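You operate a simulated robot arm through the tools that you are given. There is no shell and no other tool. Be economical: measure what you need, move in short steps, check, and stop when the job is done.

Carry out the task below with a simulated two-armed robot. There is one attempt and no reset: what you move stays moved.

TASK
Wind the pearl string back onto the blue reel, down to mark 0.
Fine: orange knob back on HOLD; leave the grey lever on OPEN.

Only the result counts: the job must be done as asked and must still hold three seconds after the hand-in. Knocking over, shifting, dropping, spilling or breaking anything else fails it.

THE ROBOT
Two 6-joint arms with two-finger parallel grippers on one trunk, on a base that drives. Base frame: it is fixed to the floor where the robot stands at the start and does not move with it; the origin is under the middle of the robot, x ahead of it, y to its left, z up. Readings come in m, rad, newtons and seconds.
The left shoulder is at the start at [0.06, 0.141, 0.949], the right one opposite. With the tool pointing down near the work surface each hand reaches from about 0.1 to 0.62 m from the robot's upright axis, wherever it stands, measured 20 degrees to its own side. Places, roughly: grey lever [0.7, 0, 1.3]; orange hold knob [0.6, 0.2, 1.2]. Payload 3.43 kg a hand.
The tool frame of a hand sits at the grasp point between the pads (the TCP): z along the fingers, y along the line on which they close. The tips reach 0.03 m beyond it. The gripper opens to 0.094 m. The fingers are 0.028 m wide and 0.01 m thick; the gripper's body (0.05 by 0.096 m) begins 0.055 m behind the TCP.
Orientation is told as [roll, pitch, yaw] about the base's x, y, z axes, in that order, counted from this pose: with the fingers straight down and closing along the base's y, the tool's x points along the base's -x, its y along +y and its z along -z.

THE INTERFACE
- The arms move only by the tool drive_tool. It takes "left_series", "right_series" or both (then of equal length, played together; a hand with none holds still); each is a list of rows, each an object of numbers (a shift or turn left out is 0, a gripper value left out holds the last): "claw": the closure in counts, from 0 (fully open) to 255 (shut); "x", "y", "z": the shift along the tool's x, y, z in units of 40 mm (1.0 is 40 mm); "wx", "wy", "wz": the turn, a rotation vector about the tool's x, y, z in units of 4 degrees (1.0 is 4 degrees). In form: [{"claw": .., "x": .., "y": .., "z": .., "wx": .., "wy": .., "wz": ..}, ...]. A call has 1 to 10 rows; each row shifts and turns the commanded pose from where the row before left it, along the tool's axes as they then stand. A call with a number of a shift or a turn outside -1 to 1 is refused whole. Each row takes 0.2 s and may step no farther than 0.05 m and 0.15 rad from the row before; otherwise, or with a gripper value out of range, the whole call is refused. Where a pose cannot be reached the arm comes as near as it can. A force on the tool above 60 N (or 10 N above the force at the start of the call, whichever is more), or a blocked arm, ends the call early, and 0.2 s more pass. The fingers move at their own pace (about 0.153 m/s each) and stop on an object; they squeeze with about 33 N. The grip force told is the motor's: it shows also when the fingers shut on nothing. Time passes only in rows, and 0.2 s behind the last, so rows that do not move let the fingers close. The reply holds the time, the measured pose of the TCP, the force on the tool along the base axes, the opening and the grip force, in the units named above and with some noise, with the torque about the TCP (base axes, N m) and any sound that the robot's microphone picked up.
- Cameras (640 x 400 px; columns grow to the right, rows downward): "scene" is now at [0.1446, 0.0342, 1.5579]; the picture's right is [0.31, -0.95, 0.00], its down [-0.67, -0.22, -0.71] and it looks along [0.67, 0.22, -0.71] (base axes); focal length 283 px, centre (320, 200). "left" rides on the left gripper at [0.076, -0.014, -0.103] in its tool frame; the picture's right is [0.18, 0.98, 0.00], its down [-0.75, 0.14, -0.64] and it looks along [-0.63, 0.12, 0.77] (tool axes); focal length 243 px, centre (320, 200). "right" rides on the right gripper at [0.076, 0.014, -0.102] in its tool frame; the picture's right is [-0.18, 0.98, 0.00], its down [-0.75, -0.14, -0.64] and it looks along [-0.63, -0.12, 0.77] (tool axes); focal length 243 px, centre (320, 200). There is no depth. A picture from a camera that has moved, and an enlarged one, comes with that camera's place and axes in the base frame and with its lens. The place of the scene camera against the robot may be out by one fixed shift of up to 0.018 m in any direction.
- capture(camera): a new picture of that camera. The clock stands still meanwhile.
- raise_lower(by): slides the trunk up (or, below 0, down) by that many m; the arms and the scene camera ride with it, the base frame stays. It gives what a move gives, with no picture.
- roll_base(legs): drives the robot by 1 to 6 legs, each [ahead, left, turn to the left] in m, m and rad, along the robot's own axes; the way and the turn of a leg run together, so that a leg with both is an arc; at most 1.5 m and 3.142 rad a leg. The arms and the cameras ride along, it lands a little off, and it stops where it bumps. It gives what a move gives.
- turn_head(pan, tilt): turns the head with the scene camera to pan (to the left, within 1.501 rad either way) and tilt (down, from -0.506 to 1.204), counted from straight ahead of the robot. It gives what a move gives.
- enlarge(camera, box): a new picture of the part [left, top, right, bottom] of that camera's present view, enlarged. The clock stands still meanwhile.
- close_job(): hands the job in; it is judged then, once.

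Go step by step. Nothing tells you exact positions but the pictures and the camera data: compare them with the known pose of the tool, close in by small moves and look again before you grip or let go. The budget is 120 turns and 108 pictures, counting those below and the enlarged ones. Unless the task says otherwise, let go and move clear before handing in, and close with one line.

The tools are called as name(argument=value, ...) on one line, values as JSON. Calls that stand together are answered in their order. drive_tool: Moves the arms, as the interface text tells. Its arguments: {"type":"object","properties":{"left_series":{"type":"array","items":{"type":"object","properties":{"claw":{"type":"number"},"x":{"type":"number"},"y":{"type":"number"},"z":{"type":"number"},"wx":{"type":"number"},"wy":{"type":"number"},"wz":{"type":"number"}}}},"right_series":{"type":"array","items":{"type":"object","properties":{"claw":{"type":"number"},"x":{"type":"number"},"y":{"type":"number"},"z":{"type":"number"},"wx":{"type":"number"},"wy":{"type":"number"},"wz":{"type":"number"}}}}},"required":[]} The other tools are called the same way: raise_lower (by) slides the trunk up or down; roll_base (legs) drives the base; turn_head (pan, tilt) turns the head that bears the scene camera; capture (camera) takes a picture; enlarge (camera, box) takes an enlarged picture of a part of a camera's view; close_job () hands the job in.

At the start:

```text
clock: 0.0
left_eef_pos: [0.3717, 0.1863, 1.0015]
left_tcp_rot: [0.0, -0.002, 0.0]
left_ft_force: [0.1, -0.2, 0.3]
left_moment: [0.0, -0.01, -0.01]
left_width: 0.094
left_finger_force: 0.0
right_eef_pos: [0.3391, -0.0932, 0.9998]
right_tcp_rot: [0.001, 0.001, -0.001]
right_ft_force: [0.0, 0.3, -0.9]
right_moment: [-0.01, 0.01, 0.02]
right_width: 0.0939
right_finger_force: 0.1
trunk travel left (down, up): [-0.525, 0.065]
robot x, y, heading: [-0.0016, 0.0003, -0.003]
head pan, tilt: [0.314, 0.787]
```

scene: 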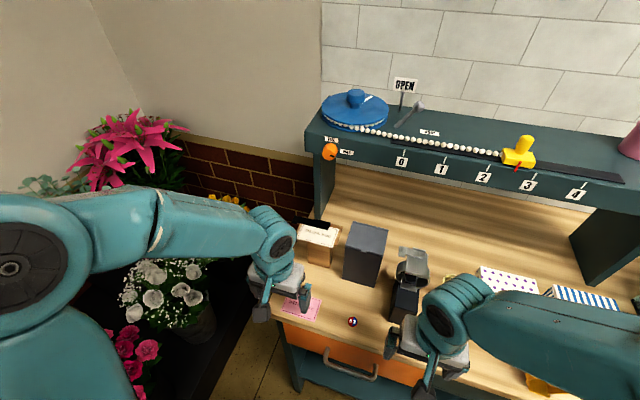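
right: 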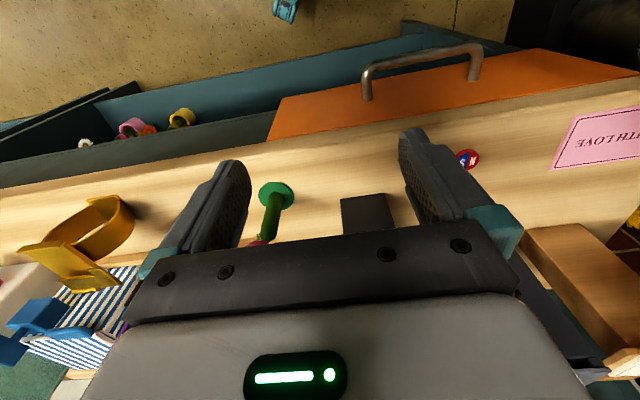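
left: 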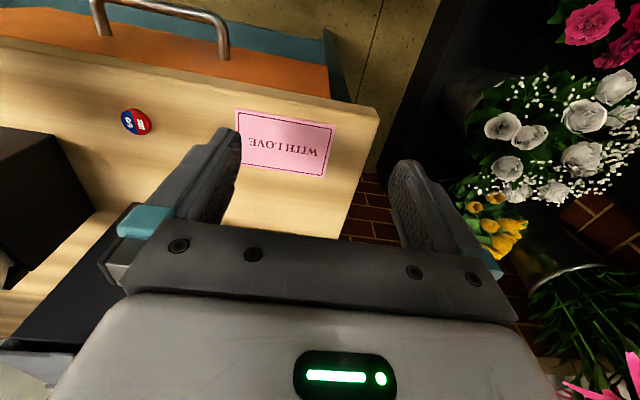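

I see a shelf with a blue reel at the left end, a string of pearls running to a yellow slider with a scale 0–4, an orange knob on the shelf's front and a grey lever behind. I'll look closer first.

enlarge(camera="scene", box=[300, 60, 460, 180])

enlarge(camera="scene", box=[440, 110, 640, 235])

```text
3.33 times, centred on (380, 120) of scene
camera zoom: at [0.1446, 0.0342, 1.5579], right [0.31, -0.95, 0.0], down [-0.67, -0.22, -0.71], along [0.67, 0.22, -0.71], focal length 942 px, centre (120, 467)
```

zoom: 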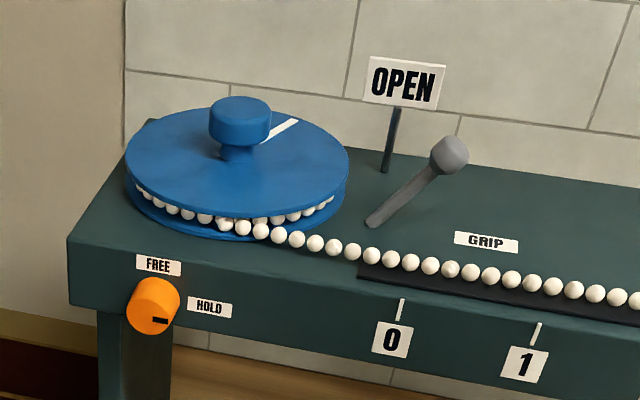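

```text
3.20 times, centred on (540, 172) of scene
camera zoom: at [0.1446, 0.0342, 1.5579], right [0.31, -0.95, 0.0], down [-0.67, -0.22, -0.71], along [0.67, 0.22, -0.71], focal length 905 px, centre (-384, 288)
```

zoom: 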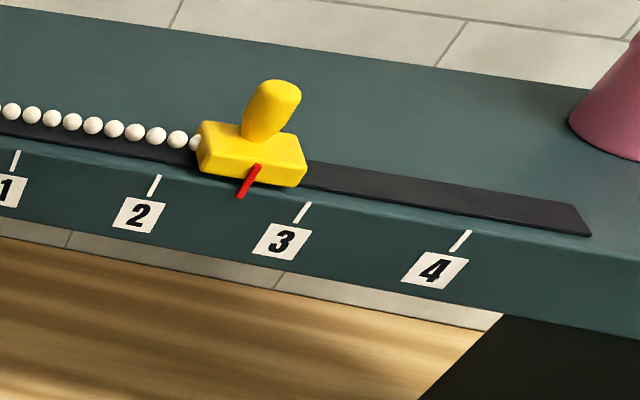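

The pointer sits at about 2.7 and the knob is on HOLD. I estimate the reel near [0.67, 0.13, 1.3] and winding as clockwise from above. I'll raise the trunk for reach, then check the room around the base.

raise_lower(by=0.065)

turn_head(pan=0.6, tilt=1.2)

capture(camera="scene")

turn_head(pan=0.25, tilt=0.6)

capture(camera="scene")

```text
clock: 1.0
left_eef_pos: [0.3735, 0.1871, 1.0656]
left_tcp_rot: [-0.001, 0.0, 0.002]
left_ft_force: [0.2, 0.3, 1.8]
left_moment: [0.02, 0.02, 0.0]
left_width: 0.094
left_finger_force: 0.0
right_eef_pos: [0.3409, -0.0928, 1.065]
right_tcp_rot: [-0.001, -0.001, 0.0]
right_ft_force: [-0.3, -1.0, 0.1]
right_moment: [0.01, -0.03, 0.03]
right_width: 0.0941
right_finger_force: 0.0
trunk travel left (down, up): [-0.59, 0.0]
robot x, y, heading: [-0.0002, 0.0001, 0.003]
head pan, tilt: [0.314, 0.787]
```

```text
clock: 1.9
left_eef_pos: [0.3721, 0.1867, 1.0654]
left_tcp_rot: [0.0, -0.002, -0.001]
left_ft_force: [0.5, 0.0, -0.1]
left_moment: [0.01, -0.01, -0.02]
left_width: 0.094
left_finger_force: 0.0
right_eef_pos: [0.3399, -0.0935, 1.0651]
right_tcp_rot: [0.001, 0.0, -0.001]
right_ft_force: [-0.2, -0.6, 0.2]
right_moment: [0.01, -0.03, 0.0]
right_width: 0.094
right_finger_force: 0.1
trunk travel left (down, up): [-0.59, 0.0]
robot x, y, heading: [-0.0006, -0.0004, 0.006]
head pan, tilt: [0.6, 1.201]
```

```text
102 pictures are left
camera scene: at [0.1136, 0.0405, 1.5941], right [0.56, -0.83, 0.0], down [-0.77, -0.53, -0.36], along [0.3, 0.21, -0.93], focal length 283 px, centre (320, 200)
```

scene: 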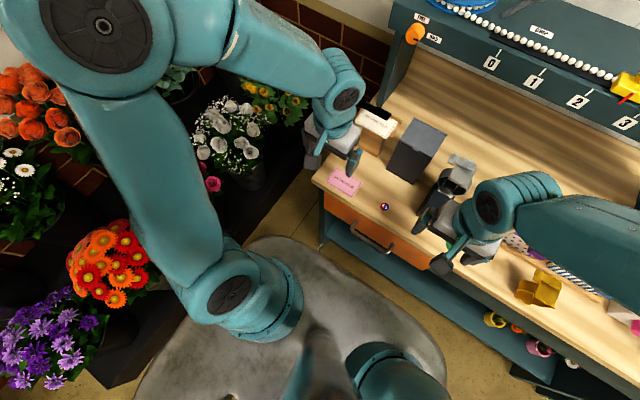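

```text
clock: 2.9
left_eef_pos: [0.3721, 0.1871, 1.0645]
left_tcp_rot: [-0.001, -0.001, -0.001]
left_ft_force: [0.2, -0.6, -0.2]
left_moment: [-0.01, -0.03, 0.06]
left_width: 0.0942
left_finger_force: 0.0
right_eef_pos: [0.3398, -0.0937, 1.0653]
right_tcp_rot: [0.001, 0.0, 0.002]
right_ft_force: [-0.6, -0.8, -0.1]
right_moment: [0.0, 0.0, -0.01]
right_width: 0.0941
right_finger_force: 0.0
trunk travel left (down, up): [-0.59, 0.0]
robot x, y, heading: [0.0017, -0.0011, -0.001]
head pan, tilt: [0.25, 0.6]
```

```text
101 pictures are left
camera scene: at [0.1536, 0.0308, 1.6386], right [0.25, -0.97, 0.0], down [-0.55, -0.14, -0.82], along [0.8, 0.2, -0.57], focal length 283 px, centre (320, 200)
```

scene: 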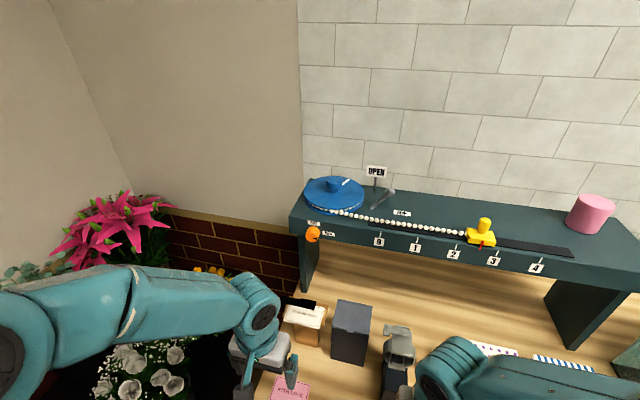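

The reel is high and far, so the tool will have to be tilted rather than straight down. I'll check the gap between the base and the desk to see whether I can get closer.

turn_head(pan=0.1, tilt=1.2)

capture(camera="scene")

```text
clock: 3.9
left_eef_pos: [0.3734, 0.1873, 1.065]
left_tcp_rot: [0.0, 0.001, -0.001]
left_ft_force: [0.8, 0.0, 0.0]
left_moment: [-0.01, 0.01, -0.01]
left_width: 0.0939
left_finger_force: 0.1
right_eef_pos: [0.3395, -0.0944, 1.0648]
right_tcp_rot: [0.0, 0.0, 0.0]
right_ft_force: [-0.2, 1.0, -0.4]
right_moment: [0.01, 0.0, -0.01]
right_width: 0.0939
right_finger_force: 0.1
trunk travel left (down, up): [-0.59, 0.0]
robot x, y, heading: [-0.0046, 0.0036, -0.002]
head pan, tilt: [0.099, 1.201]
```

```text
100 pictures are left
camera scene: at [0.1237, 0.0146, 1.5941], right [0.1, -0.99, 0.0], down [-0.93, -0.09, -0.36], along [0.36, 0.04, -0.93], focal length 283 px, centre (320, 200)
```

scene: 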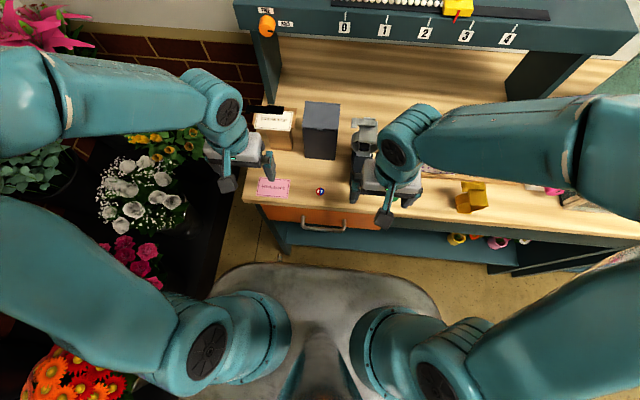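

There's a little room ahead, roughly 5 cm or more. First I'll raise both hands while pitching them forward.

drive_tool(left_series=[{"z": -0.75, "wy": -1}, {"z": -0.75, "x": -0.05, "wy": -1}, {"z": -0.74, "x": -0.1, "wy": -1}, {"z": -0.73, "x": -0.16, "wy": -1}, {"z": -0.72, "x": -0.21, "wy": -1}, {"z": -0.7, "x": -0.26, "wy": -1}, {"z": -0.69, "x": -0.3, "wy": -1}, {"z": -0.66, "x": -0.35, "wy": -1}, {"z": -0.64, "x": -0.4, "wy": -1}, {"z": -0.61, "x": -0.44, "wy": -1}], right_series=[{"z": -0.5, "wy": -1}, {"z": -0.5, "x": -0.03, "wy": -1}, {"z": -0.5, "x": -0.07, "wy": -1}, {"z": -0.49, "x": -0.1, "wy": -1}, {"z": -0.48, "x": -0.14, "wy": -1}, {"z": -0.47, "x": -0.17, "wy": -1}, {"z": -0.46, "x": -0.2, "wy": -1}, {"z": -0.44, "x": -0.23, "wy": -1}, {"z": -0.42, "x": -0.26, "wy": -1}, {"z": -0.4, "x": -0.29, "wy": -1}])

capture(camera="left")

```text
clock: 6.1
left_eef_pos: [0.3725, 0.1871, 1.3659]
left_tcp_rot: [-0.003, -0.698, 0.002]
left_ft_force: [0.1, -0.5, -0.8]
left_moment: [-0.03, 0.01, 0.0]
left_width: 0.094
left_finger_force: 0.1
right_eef_pos: [0.3403, -0.0937, 1.265]
right_tcp_rot: [0.001, -0.697, 0.0]
right_ft_force: [-0.4, 0.1, -0.1]
right_moment: [0.01, 0.0, 0.04]
right_width: 0.094
right_finger_force: 0.1
trunk travel left (down, up): [-0.59, 0.0]
robot x, y, heading: [0.0, 0.0018, -0.005]
head pan, tilt: [0.099, 1.201]
```

```text
99 pictures are left
camera left: at [0.2497, 0.1724, 1.3939], right [-0.14, 0.98, -0.12], down [0.16, 0.14, 0.98], along [0.98, 0.12, -0.18], focal length 243 px, centre (320, 200)
```

left: 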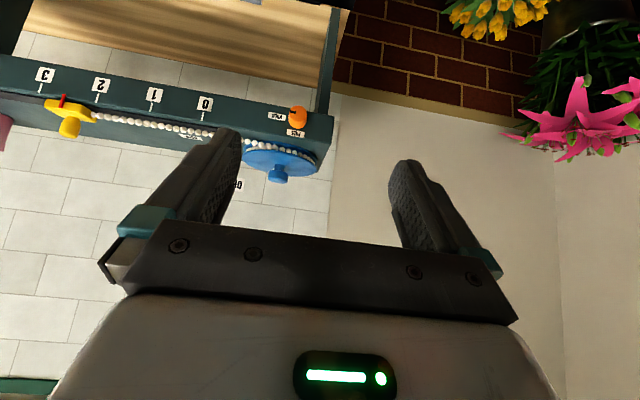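

The left hand camera sees the reel. A picture from the right hand camera will give me the stereo baseline.

capture(camera="right")

enlarge(camera="left", box=[180, 80, 360, 192])

```text
98 pictures are left
camera right: at [0.2134, -0.0802, 1.2933], right [0.14, 0.98, 0.12], down [0.16, -0.14, 0.98], along [0.98, -0.12, -0.18], focal length 243 px, centre (320, 200)
```

right: 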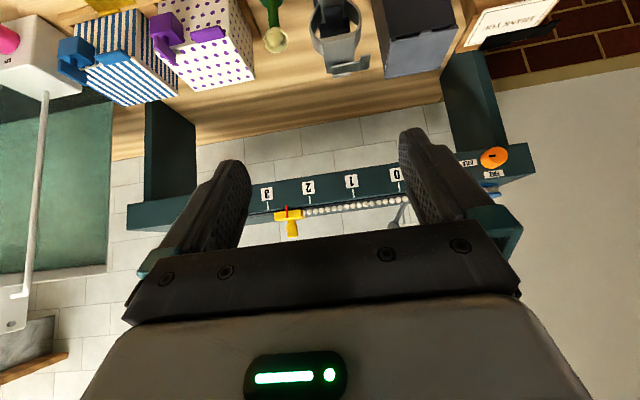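

```text
3.56 times, centred on (270, 136) of left
camera zoom: at [0.2497, 0.1724, 1.3939], right [-0.14, 0.98, -0.12], down [0.16, 0.14, 0.98], along [0.98, 0.12, -0.18], focal length 863 px, centre (498, 428)
```

zoom: 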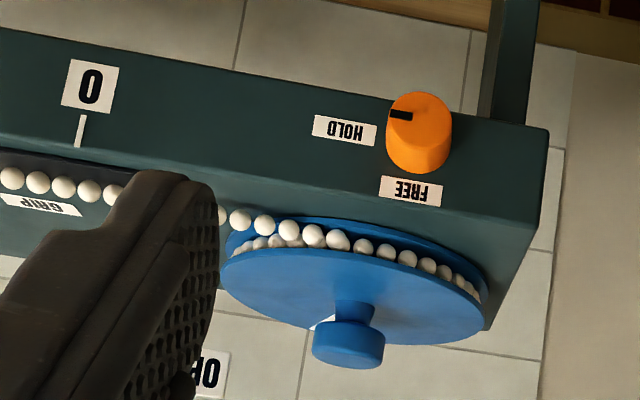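

From stereo, the orange knob is at about [0.64, 0.166, 1.185], the shelf front at x≈0.652, and the reel knob near [0.73, 0.143, 1.27]. I'll roll forward a little for reach.

roll_base(legs=[[0.04, 0, 0]])

capture(camera="scene")

```text
clock: 7.3
left_eef_pos: [0.4127, 0.1853, 1.3661]
left_tcp_rot: [-0.002, -0.698, 0.0]
left_ft_force: [-0.8, -0.3, -0.2]
left_moment: [0.01, 0.02, -0.03]
left_width: 0.0937
left_finger_force: 0.0
right_eef_pos: [0.3799, -0.0958, 1.2646]
right_tcp_rot: [0.002, -0.697, -0.001]
right_ft_force: [0.2, -0.7, 0.3]
right_moment: [-0.01, 0.0, 0.02]
right_width: 0.0941
right_finger_force: 0.1
trunk travel left (down, up): [-0.59, 0.0]
robot x, y, heading: [0.0408, 0.0007, -0.002]
head pan, tilt: [0.099, 1.201]
```

```text
96 pictures are left
camera scene: at [0.1676, 0.0135, 1.594], right [0.1, -1.0, 0.0], down [-0.93, -0.09, -0.36], along [0.36, 0.04, -0.93], focal length 283 px, centre (320, 200)
```

scene: 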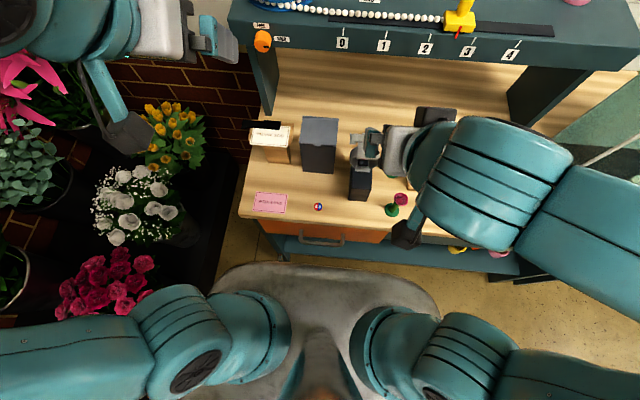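

I'll bring the left hand closer to the reel and pitch it to about 72° from vertical for a better view of the reel's cap.

drive_tool(left_series=[{"z": 0.382, "x": -0.28, "y": -0.265, "wy": -1}, {"z": 0.4, "x": -0.253, "y": -0.265, "wy": -1}, {"z": 0.417, "x": -0.224, "y": -0.265, "wy": -1}, {"z": 0.431, "x": -0.194, "y": -0.265, "wy": -1}, {"z": 0.444, "x": -0.164, "y": -0.265, "wy": -1}, {"z": 0.454, "x": -0.133, "y": -0.265, "wy": -1}, {"z": 0.462, "x": -0.101, "y": -0.265, "wy": -1}, {"z": 0.469, "x": -0.068, "y": -0.265, "wy": -1}])

capture(camera="left")

turn_head(pan=0.25, tilt=0.6)

capture(camera="scene")

```text
clock: 9.1
left_eef_pos: [0.5597, 0.1022, 1.3284]
left_tcp_rot: [-0.004, -1.259, 0.003]
left_ft_force: [1.3, 0.4, -0.1]
left_moment: [-0.01, 0.03, 0.02]
left_width: 0.094
left_finger_force: 0.0
right_eef_pos: [0.3772, -0.0941, 1.2641]
right_tcp_rot: [0.0, -0.698, -0.001]
right_ft_force: [-0.8, 0.8, 0.3]
right_moment: [-0.01, 0.01, 0.0]
right_width: 0.0938
right_finger_force: 0.2
trunk travel left (down, up): [-0.59, 0.0]
robot x, y, heading: [0.0411, 0.002, 0.001]
head pan, tilt: [0.099, 1.201]
```

```text
95 pictures are left
camera left: at [0.4401, 0.0871, 1.2872], right [-0.06, 0.98, -0.18], down [-0.38, 0.14, 0.91], along [0.92, 0.12, 0.36], focal length 243 px, centre (320, 200)
```

left: 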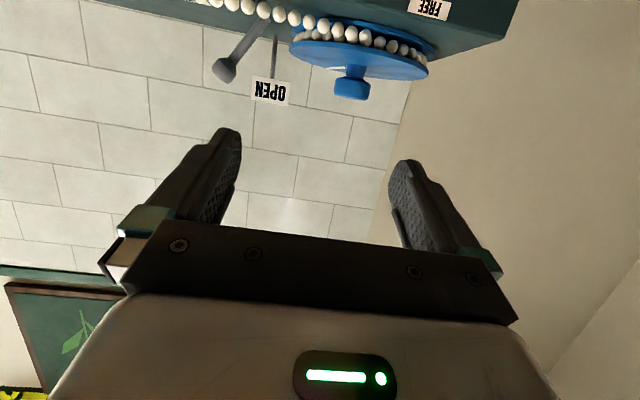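

```text
clock: 10.1
left_eef_pos: [0.5597, 0.1, 1.3294]
left_tcp_rot: [-0.003, -1.258, 0.001]
left_ft_force: [0.4, -0.2, -0.1]
left_moment: [0.01, -0.03, 0.03]
left_width: 0.094
left_finger_force: 0.1
right_eef_pos: [0.3781, -0.0946, 1.2639]
right_tcp_rot: [0.002, -0.698, -0.003]
right_ft_force: [0.7, 1.0, 0.6]
right_moment: [0.03, -0.02, 0.0]
right_width: 0.094
right_finger_force: 0.1
trunk travel left (down, up): [-0.59, 0.0]
robot x, y, heading: [0.0403, 0.0011, -0.005]
head pan, tilt: [0.25, 0.6]
```

```text
94 pictures are left
camera scene: at [0.197, 0.0307, 1.6386], right [0.25, -0.97, 0.0], down [-0.55, -0.14, -0.82], along [0.8, 0.2, -0.57], focal length 283 px, centre (320, 200)
```

scene: 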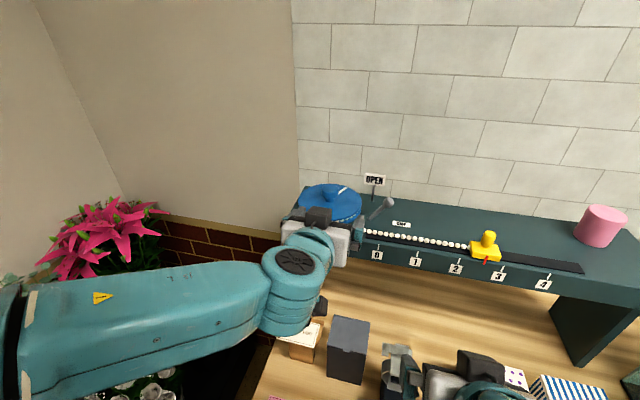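

The reel's cap triangulates to about [0.76, 0.14, 1.263] and the lever ball is near y=0, so I can start with yaw at about +40°. I'll turn the hand there and stand off from the cap.

drive_tool(left_series=[{"wx": -0.951, "wz": -0.309}, {"wx": -0.951, "wz": -0.309}, {"wx": -0.951, "wz": -0.309}, {"wx": -0.951, "wz": -0.309}, {"wx": -0.951, "wz": -0.309}, {"wx": -0.951, "wz": -0.309}, {"wx": -0.951, "wz": -0.309}, {"wx": -0.951, "wz": -0.309}, {"wx": -0.951, "wz": -0.309}, {"wx": -0.951, "wz": -0.309}])

drive_tool(left_series=[{"z": 0.54, "x": 0.08, "y": -0.82}, {"z": 0.54, "x": 0.08, "y": -0.82}, {"z": 0.54, "x": 0.08, "y": -0.82}, {}])

capture(camera="left")

enlarge(camera="scene", box=[260, 130, 460, 255])

```text
clock: 12.3
left_eef_pos: [0.5596, 0.1012, 1.3295]
left_tcp_rot: [-0.003, -1.257, 0.702]
left_ft_force: [0.1, 0.4, -0.2]
left_moment: [0.01, 0.02, -0.02]
left_width: 0.0938
left_finger_force: 0.0
right_eef_pos: [0.3784, -0.0933, 1.2626]
right_tcp_rot: [0.0, -0.698, 0.0]
right_ft_force: [0.3, 0.1, -0.3]
right_moment: [0.0, 0.01, -0.02]
right_width: 0.0938
right_finger_force: 0.0
trunk travel left (down, up): [-0.59, 0.0]
robot x, y, heading: [0.0435, 0.0002, -0.003]
head pan, tilt: [0.25, 0.6]
```

```text
clock: 13.3
left_eef_pos: [0.6682, 0.0636, 1.3011]
left_tcp_rot: [-0.008, -1.257, 0.705]
left_ft_force: [0.1, 0.2, 0.0]
left_moment: [-0.01, 0.02, -0.03]
left_width: 0.0942
left_finger_force: 0.2
right_eef_pos: [0.3793, -0.0942, 1.2652]
right_tcp_rot: [0.0, -0.698, -0.003]
right_ft_force: [-0.6, 0.4, -0.1]
right_moment: [-0.02, -0.01, 0.02]
right_width: 0.094
right_finger_force: 0.1
trunk travel left (down, up): [-0.59, 0.0]
robot x, y, heading: [0.0437, -0.001, 0.005]
head pan, tilt: [0.25, 0.6]
```

```text
93 pictures are left
camera left: at [0.5861, -0.025, 1.2592], right [-0.67, 0.72, -0.18], down [-0.38, -0.13, 0.91], along [0.63, 0.68, 0.36], focal length 243 px, centre (320, 200)
```

left: 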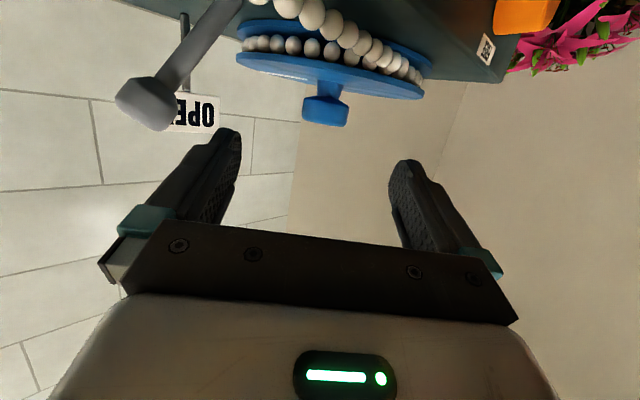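

```text
3.20 times, centred on (360, 192) of scene
camera zoom: at [0.1965, 0.0313, 1.6386], right [0.25, -0.97, 0.0], down [-0.55, -0.14, -0.83], along [0.8, 0.2, -0.56], focal length 905 px, centre (192, 224)
```

zoom: 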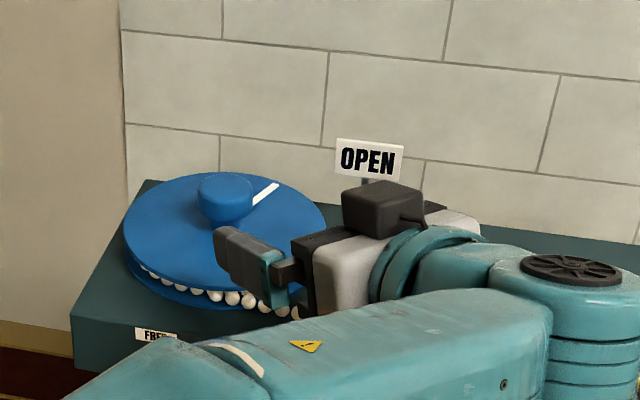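

The cap centre is refined to [0.758, 0.141, 1.262]. The camera box hangs below the hand and would hit the shelf at this pitch, so I'll ease it to 52° before going in.

drive_tool(left_series=[{"wy": 1}, {"wy": 1}, {"wy": 1}, {"wy": 1}, {"wy": 1}, {"z": 0.7, "x": -0.304}, {"z": 0.7, "x": -0.304}, {}])

capture(camera="left")

enlarge(camera="scene", box=[260, 130, 460, 255])

```text
clock: 15.1
left_eef_pos: [0.7117, 0.1007, 1.2867]
left_tcp_rot: [-0.002, -0.908, 0.7]
left_ft_force: [0.0, -0.7, -0.2]
left_moment: [-0.02, -0.01, 0.02]
left_width: 0.094
left_finger_force: 0.1
right_eef_pos: [0.3766, -0.0947, 1.2647]
right_tcp_rot: [0.002, -0.7, -0.002]
right_ft_force: [0.5, -0.8, 0.4]
right_moment: [0.0, -0.05, 0.04]
right_width: 0.094
right_finger_force: 0.1
trunk travel left (down, up): [-0.59, 0.0]
robot x, y, heading: [0.0437, -0.0007, 0.001]
head pan, tilt: [0.25, 0.6]
```

```text
91 pictures are left
camera left: at [0.6247, 0.0078, 1.2884], right [-0.72, 0.68, -0.15], down [-0.12, 0.08, 0.99], along [0.69, 0.73, 0.03], focal length 243 px, centre (320, 200)
```

left: 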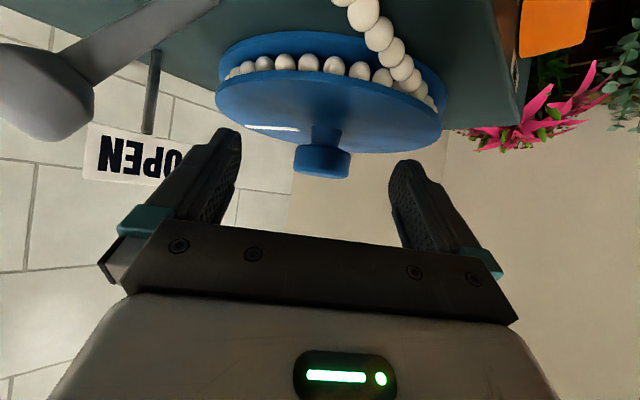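

```text
3.20 times, centred on (360, 192) of scene
camera zoom: at [0.195, 0.03, 1.6389], right [0.25, -0.97, 0.0], down [-0.55, -0.14, -0.83], along [0.8, 0.2, -0.56], focal length 905 px, centre (192, 224)
```

zoom: 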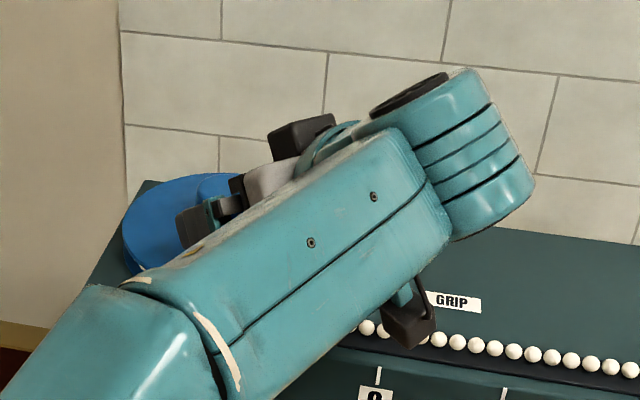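

The cap is centred between the fingers, with the lever well clear. I'll move in the rest of the way and look before gripping.

drive_tool(left_series=[{"z": 0.5, "x": -0.21, "y": 0.015}, {"z": 0.5, "x": -0.21, "y": 0.015}, {"z": 0.48, "x": -0.2, "y": 0.01}, {}])

capture(camera="left")

```text
clock: 16.1
left_eef_pos: [0.7569, 0.1417, 1.271]
left_tcp_rot: [-0.007, -0.914, 0.702]
left_ft_force: [-0.7, -3.8, 15.6]
left_moment: [0.55, 0.29, 0.15]
left_width: 0.0926
left_finger_force: 0.1
right_eef_pos: [0.377, -0.0954, 1.2654]
right_tcp_rot: [0.002, -0.7, -0.001]
right_ft_force: [0.6, 0.1, 0.0]
right_moment: [0.01, 0.0, -0.03]
right_width: 0.0941
right_finger_force: 0.1
trunk travel left (down, up): [-0.59, 0.0]
robot x, y, heading: [0.0458, 0.0003, -0.001]
head pan, tilt: [0.25, 0.6]
```

```text
89 pictures are left
camera left: at [0.6708, 0.0492, 1.273], right [-0.72, 0.68, -0.15], down [-0.13, 0.08, 0.99], along [0.69, 0.73, 0.03], focal length 243 px, centre (320, 200)
```

left: 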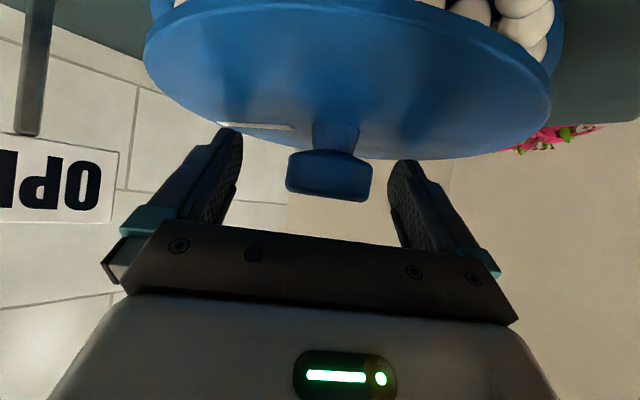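

The fingertips lightly touch the disc, so I'll rise 8 mm, centre, and close on the cap.

drive_tool(left_series=[{"z": -0.12, "x": -0.16, "y": 0.08}, {}, {}])

drive_tool(left_series=[{"claw": 120}, {"claw": 200}, {"claw": 255}, {}])

capture(camera="left")

```text
clock: 16.9
left_eef_pos: [0.7582, 0.1447, 1.2748]
left_tcp_rot: [-0.002, -0.905, 0.699]
left_ft_force: [0.3, 0.0, 1.3]
left_moment: [0.02, 0.05, 0.01]
left_width: 0.0941
left_finger_force: 0.1
right_eef_pos: [0.3799, -0.0942, 1.2653]
right_tcp_rot: [0.001, -0.697, -0.001]
right_ft_force: [-0.1, -0.4, -1.0]
right_moment: [0.01, 0.03, -0.02]
right_width: 0.0939
right_finger_force: 0.0
trunk travel left (down, up): [-0.59, 0.0]
robot x, y, heading: [0.0429, -0.0038, -0.002]
head pan, tilt: [0.25, 0.6]
```

```text
clock: 17.9
left_eef_pos: [0.7572, 0.1454, 1.2761]
left_tcp_rot: [-0.002, -0.907, 0.7]
left_ft_force: [-3.9, 1.8, -3.2]
left_moment: [0.4, -0.5, 0.02]
left_width: 0.0453
left_finger_force: 45.1
right_eef_pos: [0.3781, -0.0938, 1.2641]
right_tcp_rot: [0.0, -0.696, 0.0]
right_ft_force: [0.4, 0.1, 0.8]
right_moment: [0.0, -0.03, -0.02]
right_width: 0.094
right_finger_force: 0.1
trunk travel left (down, up): [-0.59, 0.0]
robot x, y, heading: [0.0449, 0.0018, -0.001]
head pan, tilt: [0.25, 0.6]
```

```text
88 pictures are left
camera left: at [0.6704, 0.0521, 1.2778], right [-0.72, 0.68, -0.15], down [-0.12, 0.08, 0.99], along [0.69, 0.73, 0.02], focal length 243 px, centre (320, 200)
```

left: 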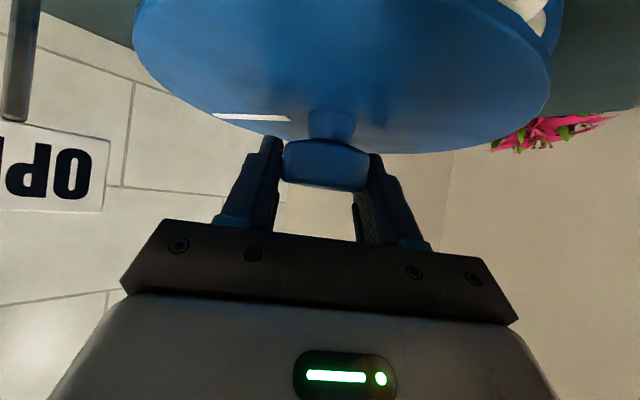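

The reel is gripped. Next I'll bring the right hand to the orange knob, pitching toward horizontal.

drive_tool(right_series=[{"z": 0.25, "x": 0.014, "y": 0.5, "wy": -1}, {"z": 0.248, "x": 0.031, "y": 0.5, "wy": -1}, {"z": 0.245, "x": 0.048, "y": 0.5, "wy": -1}, {"z": 0.241, "x": 0.065, "y": 0.5, "wy": -1}, {"z": 0.236, "x": 0.082, "y": 0.5, "wy": -1}, {"z": 0.23, "x": 0.098, "y": 0.5, "wy": -1}, {"z": 0.222, "x": 0.113, "y": 0.5, "wy": -1}, {"z": 0.214, "x": 0.128, "y": 0.5, "wy": -1}, {"z": 0.204, "x": 0.144, "y": 0.5, "wy": -1}, {"z": 0.194, "x": 0.158, "y": 0.5, "wy": -1}])

capture(camera="right")

capture(camera="scene")

```text
clock: 19.7
left_eef_pos: [0.7566, 0.1455, 1.2754]
left_tcp_rot: [-0.008, -0.904, 0.704]
left_ft_force: [-2.1, -5.5, 5.2]
left_moment: [0.03, 0.64, 0.17]
left_width: 0.0455
left_finger_force: 45.7
right_eef_pos: [0.4249, 0.0481, 1.2057]
right_tcp_rot: [0.028, -1.22, -0.054]
right_ft_force: [0.0, -2.2, -0.9]
right_moment: [0.09, -0.11, 0.21]
right_width: 0.0939
right_finger_force: 0.0
trunk travel left (down, up): [-0.59, 0.0]
robot x, y, heading: [0.0416, -0.0018, 0.0]
head pan, tilt: [0.25, 0.6]
stopped in row 8 (right hand): the force on the tool passed its limit at 92 N (the readings are from after the stop); the commanded pose is now the measured one
```

```text
87 pictures are left
camera right: at [0.3019, 0.0653, 1.1688], right [0.09, 0.98, 0.18], down [-0.35, -0.14, 0.93], along [0.93, -0.15, 0.33], focal length 243 px, centre (320, 200)
```

right: 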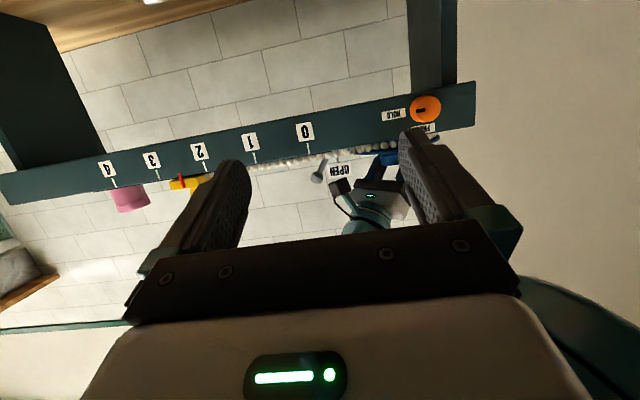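

```text
86 pictures are left
camera scene: at [0.1957, 0.0299, 1.6388], right [0.25, -0.97, 0.0], down [-0.55, -0.14, -0.83], along [0.8, 0.2, -0.56], focal length 283 px, centre (320, 200)
```

scene: 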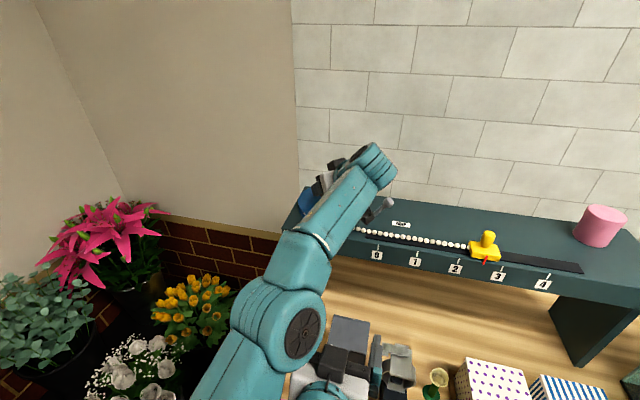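

The right hand touched the left arm's elbow (no scene object involved). I'll back it off and look at the lever's layout, since the lever may be the intended way to hold the string.

drive_tool(right_series=[{"y": -0.8}, {"y": -0.8}, {"y": -0.8}, {"y": -0.8}, {}])

enlarge(camera="scene", box=[330, 150, 490, 250])

capture(camera="right")

```text
clock: 20.9
left_eef_pos: [0.7571, 0.1448, 1.2762]
left_tcp_rot: [-0.006, -0.907, 0.703]
left_ft_force: [-1.8, -7.0, 9.5]
left_moment: [-0.48, 0.3, -0.01]
left_width: 0.045
left_finger_force: 44.6
right_eef_pos: [0.4408, -0.0612, 1.2212]
right_tcp_rot: [0.025, -1.218, -0.052]
right_ft_force: [0.0, 0.6, 0.4]
right_moment: [0.0, 0.0, 0.05]
right_width: 0.0938
right_finger_force: 0.1
right hand out of reach, approached as far as the arm can: row 3, 4
trunk travel left (down, up): [-0.59, 0.0]
robot x, y, heading: [0.0433, 0.0027, 0.002]
head pan, tilt: [0.25, 0.6]
```

```text
4.00 times, centred on (410, 200) of scene
camera zoom: at [0.1956, 0.0291, 1.6388], right [0.25, -0.97, 0.0], down [-0.55, -0.14, -0.83], along [0.8, 0.2, -0.56], focal length 1131 px, centre (-40, 200)
```

zoom: 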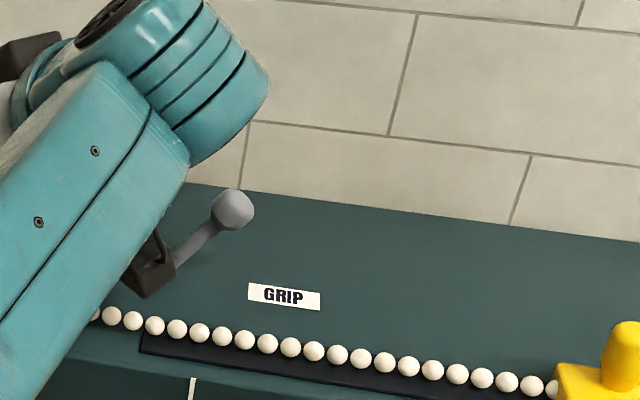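

```text
84 pictures are left
camera right: at [0.3169, -0.0426, 1.1856], right [0.09, 0.98, 0.18], down [-0.35, -0.14, 0.93], along [0.93, -0.15, 0.33], focal length 243 px, centre (320, 200)
```

right: 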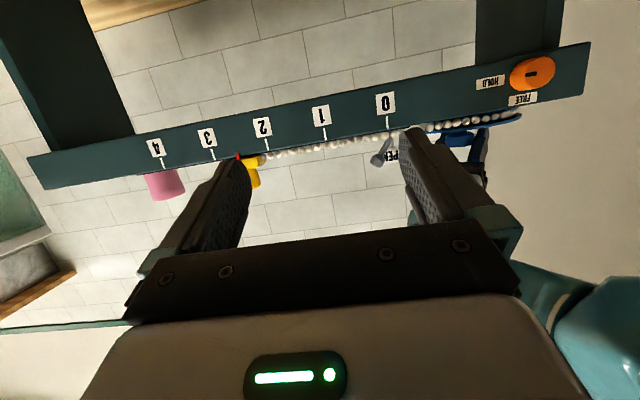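

enlarge(camera="right", box=[310, 50, 570, 212])

```text
2.46 times, centred on (440, 131) of right
camera zoom: at [0.3169, -0.0426, 1.1856], right [0.09, 0.98, 0.18], down [-0.35, -0.14, 0.93], along [0.93, -0.15, 0.33], focal length 597 px, centre (25, 370)
```

zoom: 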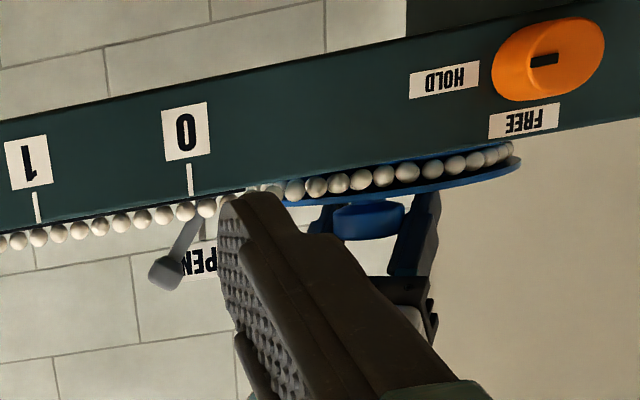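

Before sorting out the knob, I'll gently test whether the reel turns in the winding direction on HOLD, in case it ratchets, while watching the torque.

drive_tool(left_series=[{"wx": 0.394, "wz": 0.308}, {"wx": 0.394, "wz": 0.308}, {}])

```text
clock: 21.7
left_eef_pos: [0.7582, 0.1449, 1.2762]
left_tcp_rot: [-0.007, -0.906, 0.635]
left_ft_force: [8.3, -6.3, 12.8]
left_moment: [-0.38, -0.15, 0.41]
left_width: 0.0458
left_finger_force: 44.6
right_eef_pos: [0.4418, -0.0601, 1.2224]
right_tcp_rot: [0.026, -1.216, -0.054]
right_ft_force: [-0.2, -0.3, 0.0]
right_moment: [-0.03, 0.02, 0.03]
right_width: 0.0942
right_finger_force: 0.1
trunk travel left (down, up): [-0.59, 0.0]
robot x, y, heading: [0.0375, 0.0025, 0.001]
head pan, tilt: [0.25, 0.6]
```

capture(camera="left")

enlarge(camera="scene", box=[420, 200, 580, 300])

```text
82 pictures are left
camera left: at [0.6655, 0.0588, 1.2777], right [-0.67, 0.73, -0.15], down [-0.12, 0.09, 0.99], along [0.73, 0.68, 0.02], focal length 243 px, centre (320, 200)
```

left: 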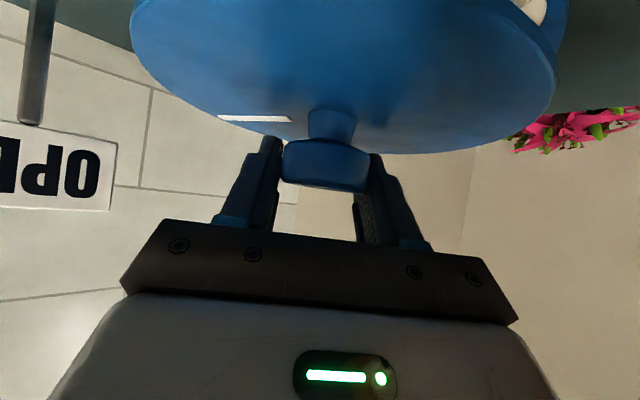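

```text
4.00 times, centred on (500, 250) of scene
camera zoom: at [0.1969, 0.029, 1.6387], right [0.25, -0.97, 0.0], down [-0.55, -0.14, -0.83], along [0.8, 0.2, -0.56], focal length 1131 px, centre (-400, 0)
```

zoom: 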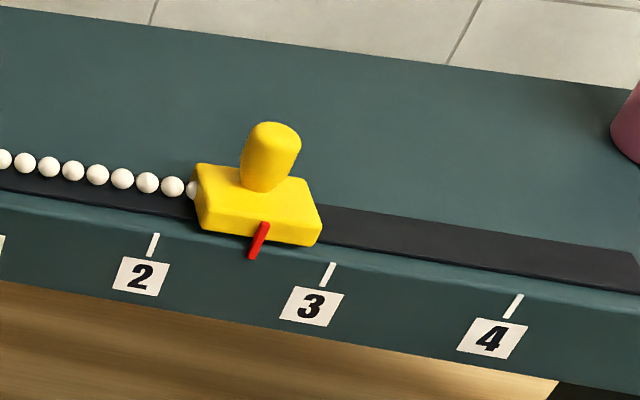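

The reel slipped and the pointer is unchanged, so HOLD is a brake and FREE is needed first. I'll move the right hand up for a clear view of the lever.

drive_tool(left_series=[{"wx": -0.394, "wz": -0.308}, {"wx": -0.394, "wz": -0.308}, {}, {}], right_series=[{"z": 0.33, "x": -0.9, "y": -0.2, "wy": 1}, {"z": 0.33, "x": -0.9, "y": -0.2, "wy": 1}, {"z": 0.33, "x": -0.9, "y": -0.2, "wy": 1}, {"z": 0.33, "x": -0.9, "y": -0.2, "wy": 1}])

capture(camera="right")

```text
clock: 22.7
left_eef_pos: [0.7583, 0.1449, 1.2756]
left_tcp_rot: [-0.004, -0.905, 0.704]
left_ft_force: [5.7, -6.4, 14.4]
left_moment: [-0.07, 0.4, 0.15]
left_width: 0.0455
left_finger_force: 44.6
right_eef_pos: [0.5515, -0.0959, 1.3271]
right_tcp_rot: [0.018, -0.941, -0.042]
right_ft_force: [0.0, -0.2, -0.1]
right_moment: [0.0, -0.01, 0.03]
right_width: 0.0943
right_finger_force: 0.0
trunk travel left (down, up): [-0.59, 0.0]
robot x, y, heading: [0.0419, -0.0003, -0.004]
head pan, tilt: [0.25, 0.6]
```

```text
80 pictures are left
camera right: at [0.423, -0.0788, 1.3259], right [0.14, 0.98, 0.16], down [-0.08, -0.15, 0.99], along [0.99, -0.15, 0.06], focal length 243 px, centre (320, 200)
```

right: 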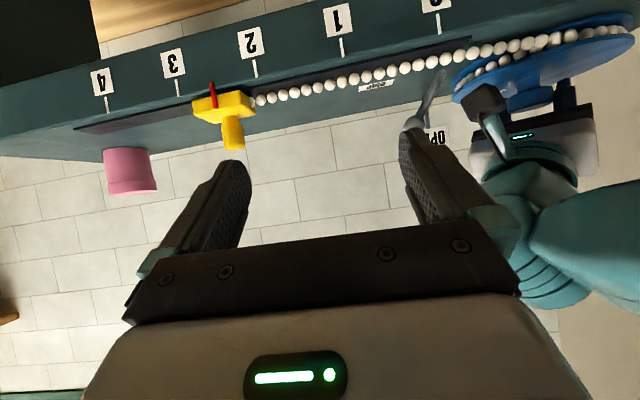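

enlarge(camera="right", box=[340, 10, 540, 135])

```text
3.20 times, centred on (440, 72) of right
camera zoom: at [0.423, -0.0788, 1.3259], right [0.14, 0.98, 0.16], down [-0.08, -0.15, 0.99], along [0.99, -0.15, 0.06], focal length 776 px, centre (-64, 608)
```

zoom: 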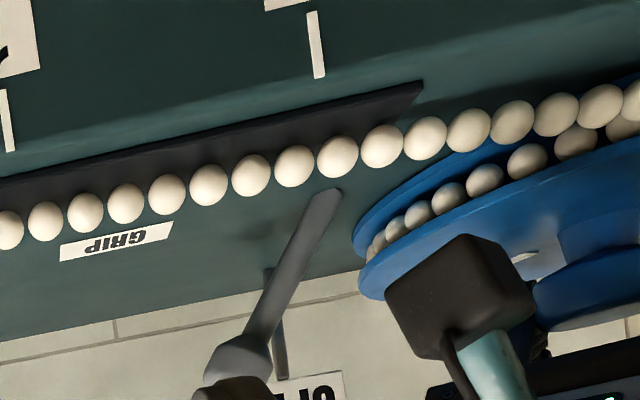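

The lever's base is at about [0.726, 0.038, 1.22] and its ball at [0.73, 0.00, 1.272]. It leans right about 35° toward the GRIP label, so pushing it right and down should clamp the string. My plan is to GRIP the string with the right hand, turn the knob to FREE with the left, then wind with the left. First I'll back the left hand out.

drive_tool(left_series=[{"claw": 120}, {"claw": 0}, {}, {"z": -0.7, "x": 0.25}, {"z": -0.7, "x": 0.25}, {"z": -0.7, "x": 0.25}, {"z": -0.7, "x": 0.25}, {"z": -0.7, "x": 0.1}])

drive_tool(left_series=[{"wx": 0.788, "wz": 0.616, "z": -0.4}, {"wx": 0.788, "wz": 0.616, "z": -0.4}, {"wx": 0.788, "wz": 0.616, "z": -0.4}, {"wx": 0.788, "wz": 0.616, "z": -0.4}, {"wx": 0.788, "wz": 0.616, "z": -0.4}, {"wx": 0.788, "wz": 0.616}, {"wx": 0.788, "wz": 0.616}, {"wx": 0.788, "wz": 0.616}, {"wx": 0.788, "wz": 0.616}, {"wx": 0.788, "wz": 0.616}])

capture(camera="scene")

```text
clock: 24.5
left_eef_pos: [0.6601, 0.0723, 1.3231]
left_tcp_rot: [0.008, -0.91, 0.712]
left_ft_force: [3.5, 21.3, -1.5]
left_moment: [0.12, -0.04, -1.61]
left_width: 0.094
left_finger_force: 0.0
right_eef_pos: [0.5522, -0.1001, 1.3306]
right_tcp_rot: [0.012, -0.945, -0.055]
right_ft_force: [-3.8, -22.0, 1.8]
right_moment: [0.01, -0.07, -0.09]
right_width: 0.0818
right_finger_force: 0.1
trunk travel left (down, up): [-0.59, 0.0]
robot x, y, heading: [0.0429, 0.0019, 0.005]
head pan, tilt: [0.25, 0.6]
stopped in row 8 (right hand): the force on the tool passed its limit at 72 N (the readings are from after the stop); the commanded pose is now the measured one
```

```text
clock: 26.7
left_eef_pos: [0.6063, 0.034, 1.3705]
left_tcp_rot: [0.004, -0.907, 0.01]
left_ft_force: [-0.3, -0.7, -0.1]
left_moment: [-0.03, -0.03, -0.01]
left_width: 0.094
left_finger_force: 0.1
right_eef_pos: [0.5509, -0.0992, 1.3308]
right_tcp_rot: [0.013, -0.946, -0.049]
right_ft_force: [1.0, 0.1, -0.2]
right_moment: [-0.01, 0.02, -0.03]
right_width: 0.094
right_finger_force: 0.0
trunk travel left (down, up): [-0.59, 0.0]
robot x, y, heading: [0.0431, 0.0051, 0.001]
head pan, tilt: [0.25, 0.6]
```

```text
78 pictures are left
camera scene: at [0.1969, 0.0314, 1.6386], right [0.25, -0.97, 0.0], down [-0.55, -0.14, -0.83], along [0.8, 0.2, -0.56], focal length 283 px, centre (320, 200)
```

scene: 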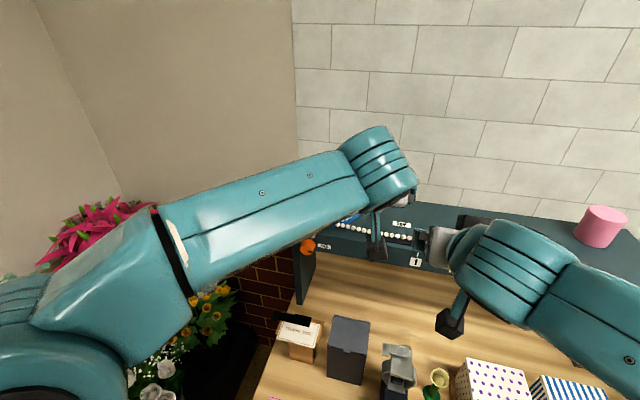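

The hands brushed each other but nothing else was touched. I'll move the left hand aside and yaw the right hand to about 40° toward the lever ball.

drive_tool(left_series=[{"z": -0.49, "x": 0.385, "y": 0.81}, {"z": -0.49, "x": 0.385, "y": 0.81}, {"z": -0.49, "x": 0.385, "y": 0.81}, {"z": -0.49, "x": 0.385, "y": 0.81}, {}, {}, {}, {}, {}, {}], right_series=[{}, {"wx": -0.809, "wz": -0.588}, {"wx": -0.809, "wz": -0.588}, {"wx": -0.809, "wz": -0.588}, {"wx": -0.809, "wz": -0.588}, {"wx": -0.809, "wz": -0.588}, {"wx": -0.809, "wz": -0.588}, {"wx": -0.809, "wz": -0.588}, {"wx": -0.809, "wz": -0.588}, {"wx": -0.809, "wz": -0.588}])

capture(camera="right")

```text
clock: 28.9
left_eef_pos: [0.5056, 0.1616, 1.3717]
left_tcp_rot: [0.008, -0.908, 0.01]
left_ft_force: [-0.1, 0.5, 0.5]
left_moment: [0.03, 0.03, 0.03]
left_width: 0.0942
left_finger_force: 0.0
right_eef_pos: [0.552, -0.1, 1.3301]
right_tcp_rot: [0.012, -0.952, 0.581]
right_ft_force: [-0.2, -0.2, 0.5]
right_moment: [0.05, -0.04, 0.03]
right_width: 0.094
right_finger_force: 0.0
trunk travel left (down, up): [-0.59, 0.0]
robot x, y, heading: [0.0433, -0.0026, 0.001]
head pan, tilt: [0.25, 0.6]
```

```text
77 pictures are left
camera right: at [0.4372, -0.1606, 1.3275], right [-0.46, 0.87, 0.16], down [0.01, -0.17, 0.99], along [0.89, 0.45, 0.07], focal length 243 px, centre (320, 200)
```

right: 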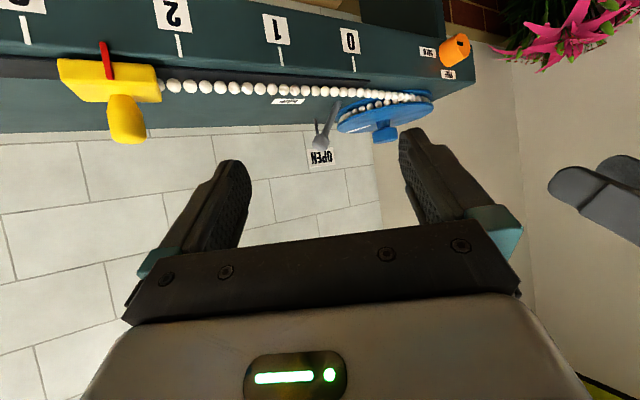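

I have a clear view of the lever, and the ball is confirmed at [0.73, 0.003, 1.273]. I'll advance most of the way.

drive_tool(right_series=[{"z": 0.87, "x": -0.325, "y": -0.055, "claw": 110}, {"z": 0.87, "x": -0.325, "y": -0.055}, {"z": 0.87, "x": -0.325, "y": -0.055}, {"z": 0.87, "x": -0.325, "y": -0.055}, {}])

capture(camera="right")

```text
clock: 30.1
left_eef_pos: [0.5001, 0.162, 1.3725]
left_tcp_rot: [0.008, -0.91, 0.009]
left_ft_force: [0.7, -0.7, -0.3]
left_moment: [0.0, -0.03, -0.04]
left_width: 0.0942
left_finger_force: 0.3
right_eef_pos: [0.6735, -0.0267, 1.2912]
right_tcp_rot: [0.009, -0.953, 0.586]
right_ft_force: [0.4, -0.2, -0.1]
right_moment: [0.04, -0.03, 0.02]
right_width: 0.0534
right_finger_force: 0.0
trunk travel left (down, up): [-0.59, 0.0]
robot x, y, heading: [0.0456, 0.0005, -0.006]
head pan, tilt: [0.25, 0.6]
```

```text
76 pictures are left
camera right: at [0.5576, -0.0871, 1.2893], right [-0.46, 0.88, 0.15], down [0.01, -0.17, 0.99], along [0.89, 0.45, 0.07], focal length 243 px, centre (320, 200)
```

right: 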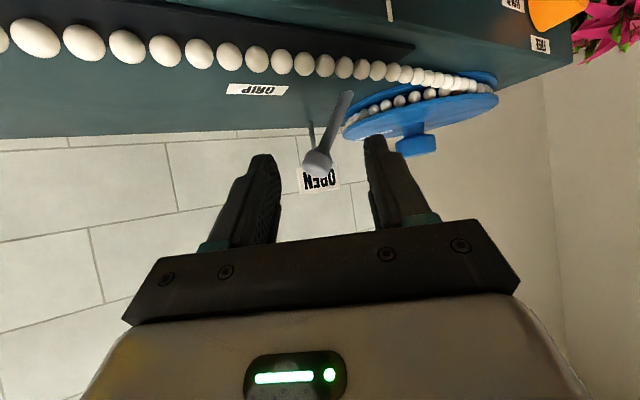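

The ball is centred between the fingers. I'll go in, stopping 1 cm short so the ball sits near the tips, and close.

drive_tool(right_series=[{"z": 0.655, "x": -0.28, "y": -0.07}, {"z": 0.655, "x": -0.28, "y": -0.07}, {}, {"claw": 180}, {"claw": 255}, {}, {}])

capture(camera="right")

```text
clock: 31.7
left_eef_pos: [0.5033, 0.1651, 1.371]
left_tcp_rot: [0.003, -0.908, 0.012]
left_ft_force: [0.0, -0.1, -0.5]
left_moment: [0.02, 0.0, 0.0]
left_width: 0.0938
left_finger_force: 0.0
right_eef_pos: [0.7237, 0.0031, 1.2819]
right_tcp_rot: [0.007, -0.954, 0.585]
right_ft_force: [5.8, 12.0, 16.4]
right_moment: [1.43, 0.61, 0.48]
right_width: 0.0258
right_finger_force: 44.9
trunk travel left (down, up): [-0.59, 0.0]
robot x, y, heading: [0.0424, -0.0008, -0.001]
head pan, tilt: [0.25, 0.6]
```

```text
75 pictures are left
camera right: at [0.6088, -0.0569, 1.279], right [-0.46, 0.88, 0.15], down [0.01, -0.17, 0.99], along [0.89, 0.45, 0.07], focal length 243 px, centre (320, 200)
```

right: 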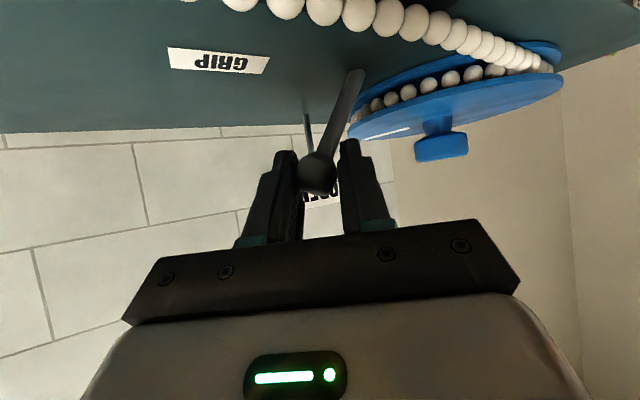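

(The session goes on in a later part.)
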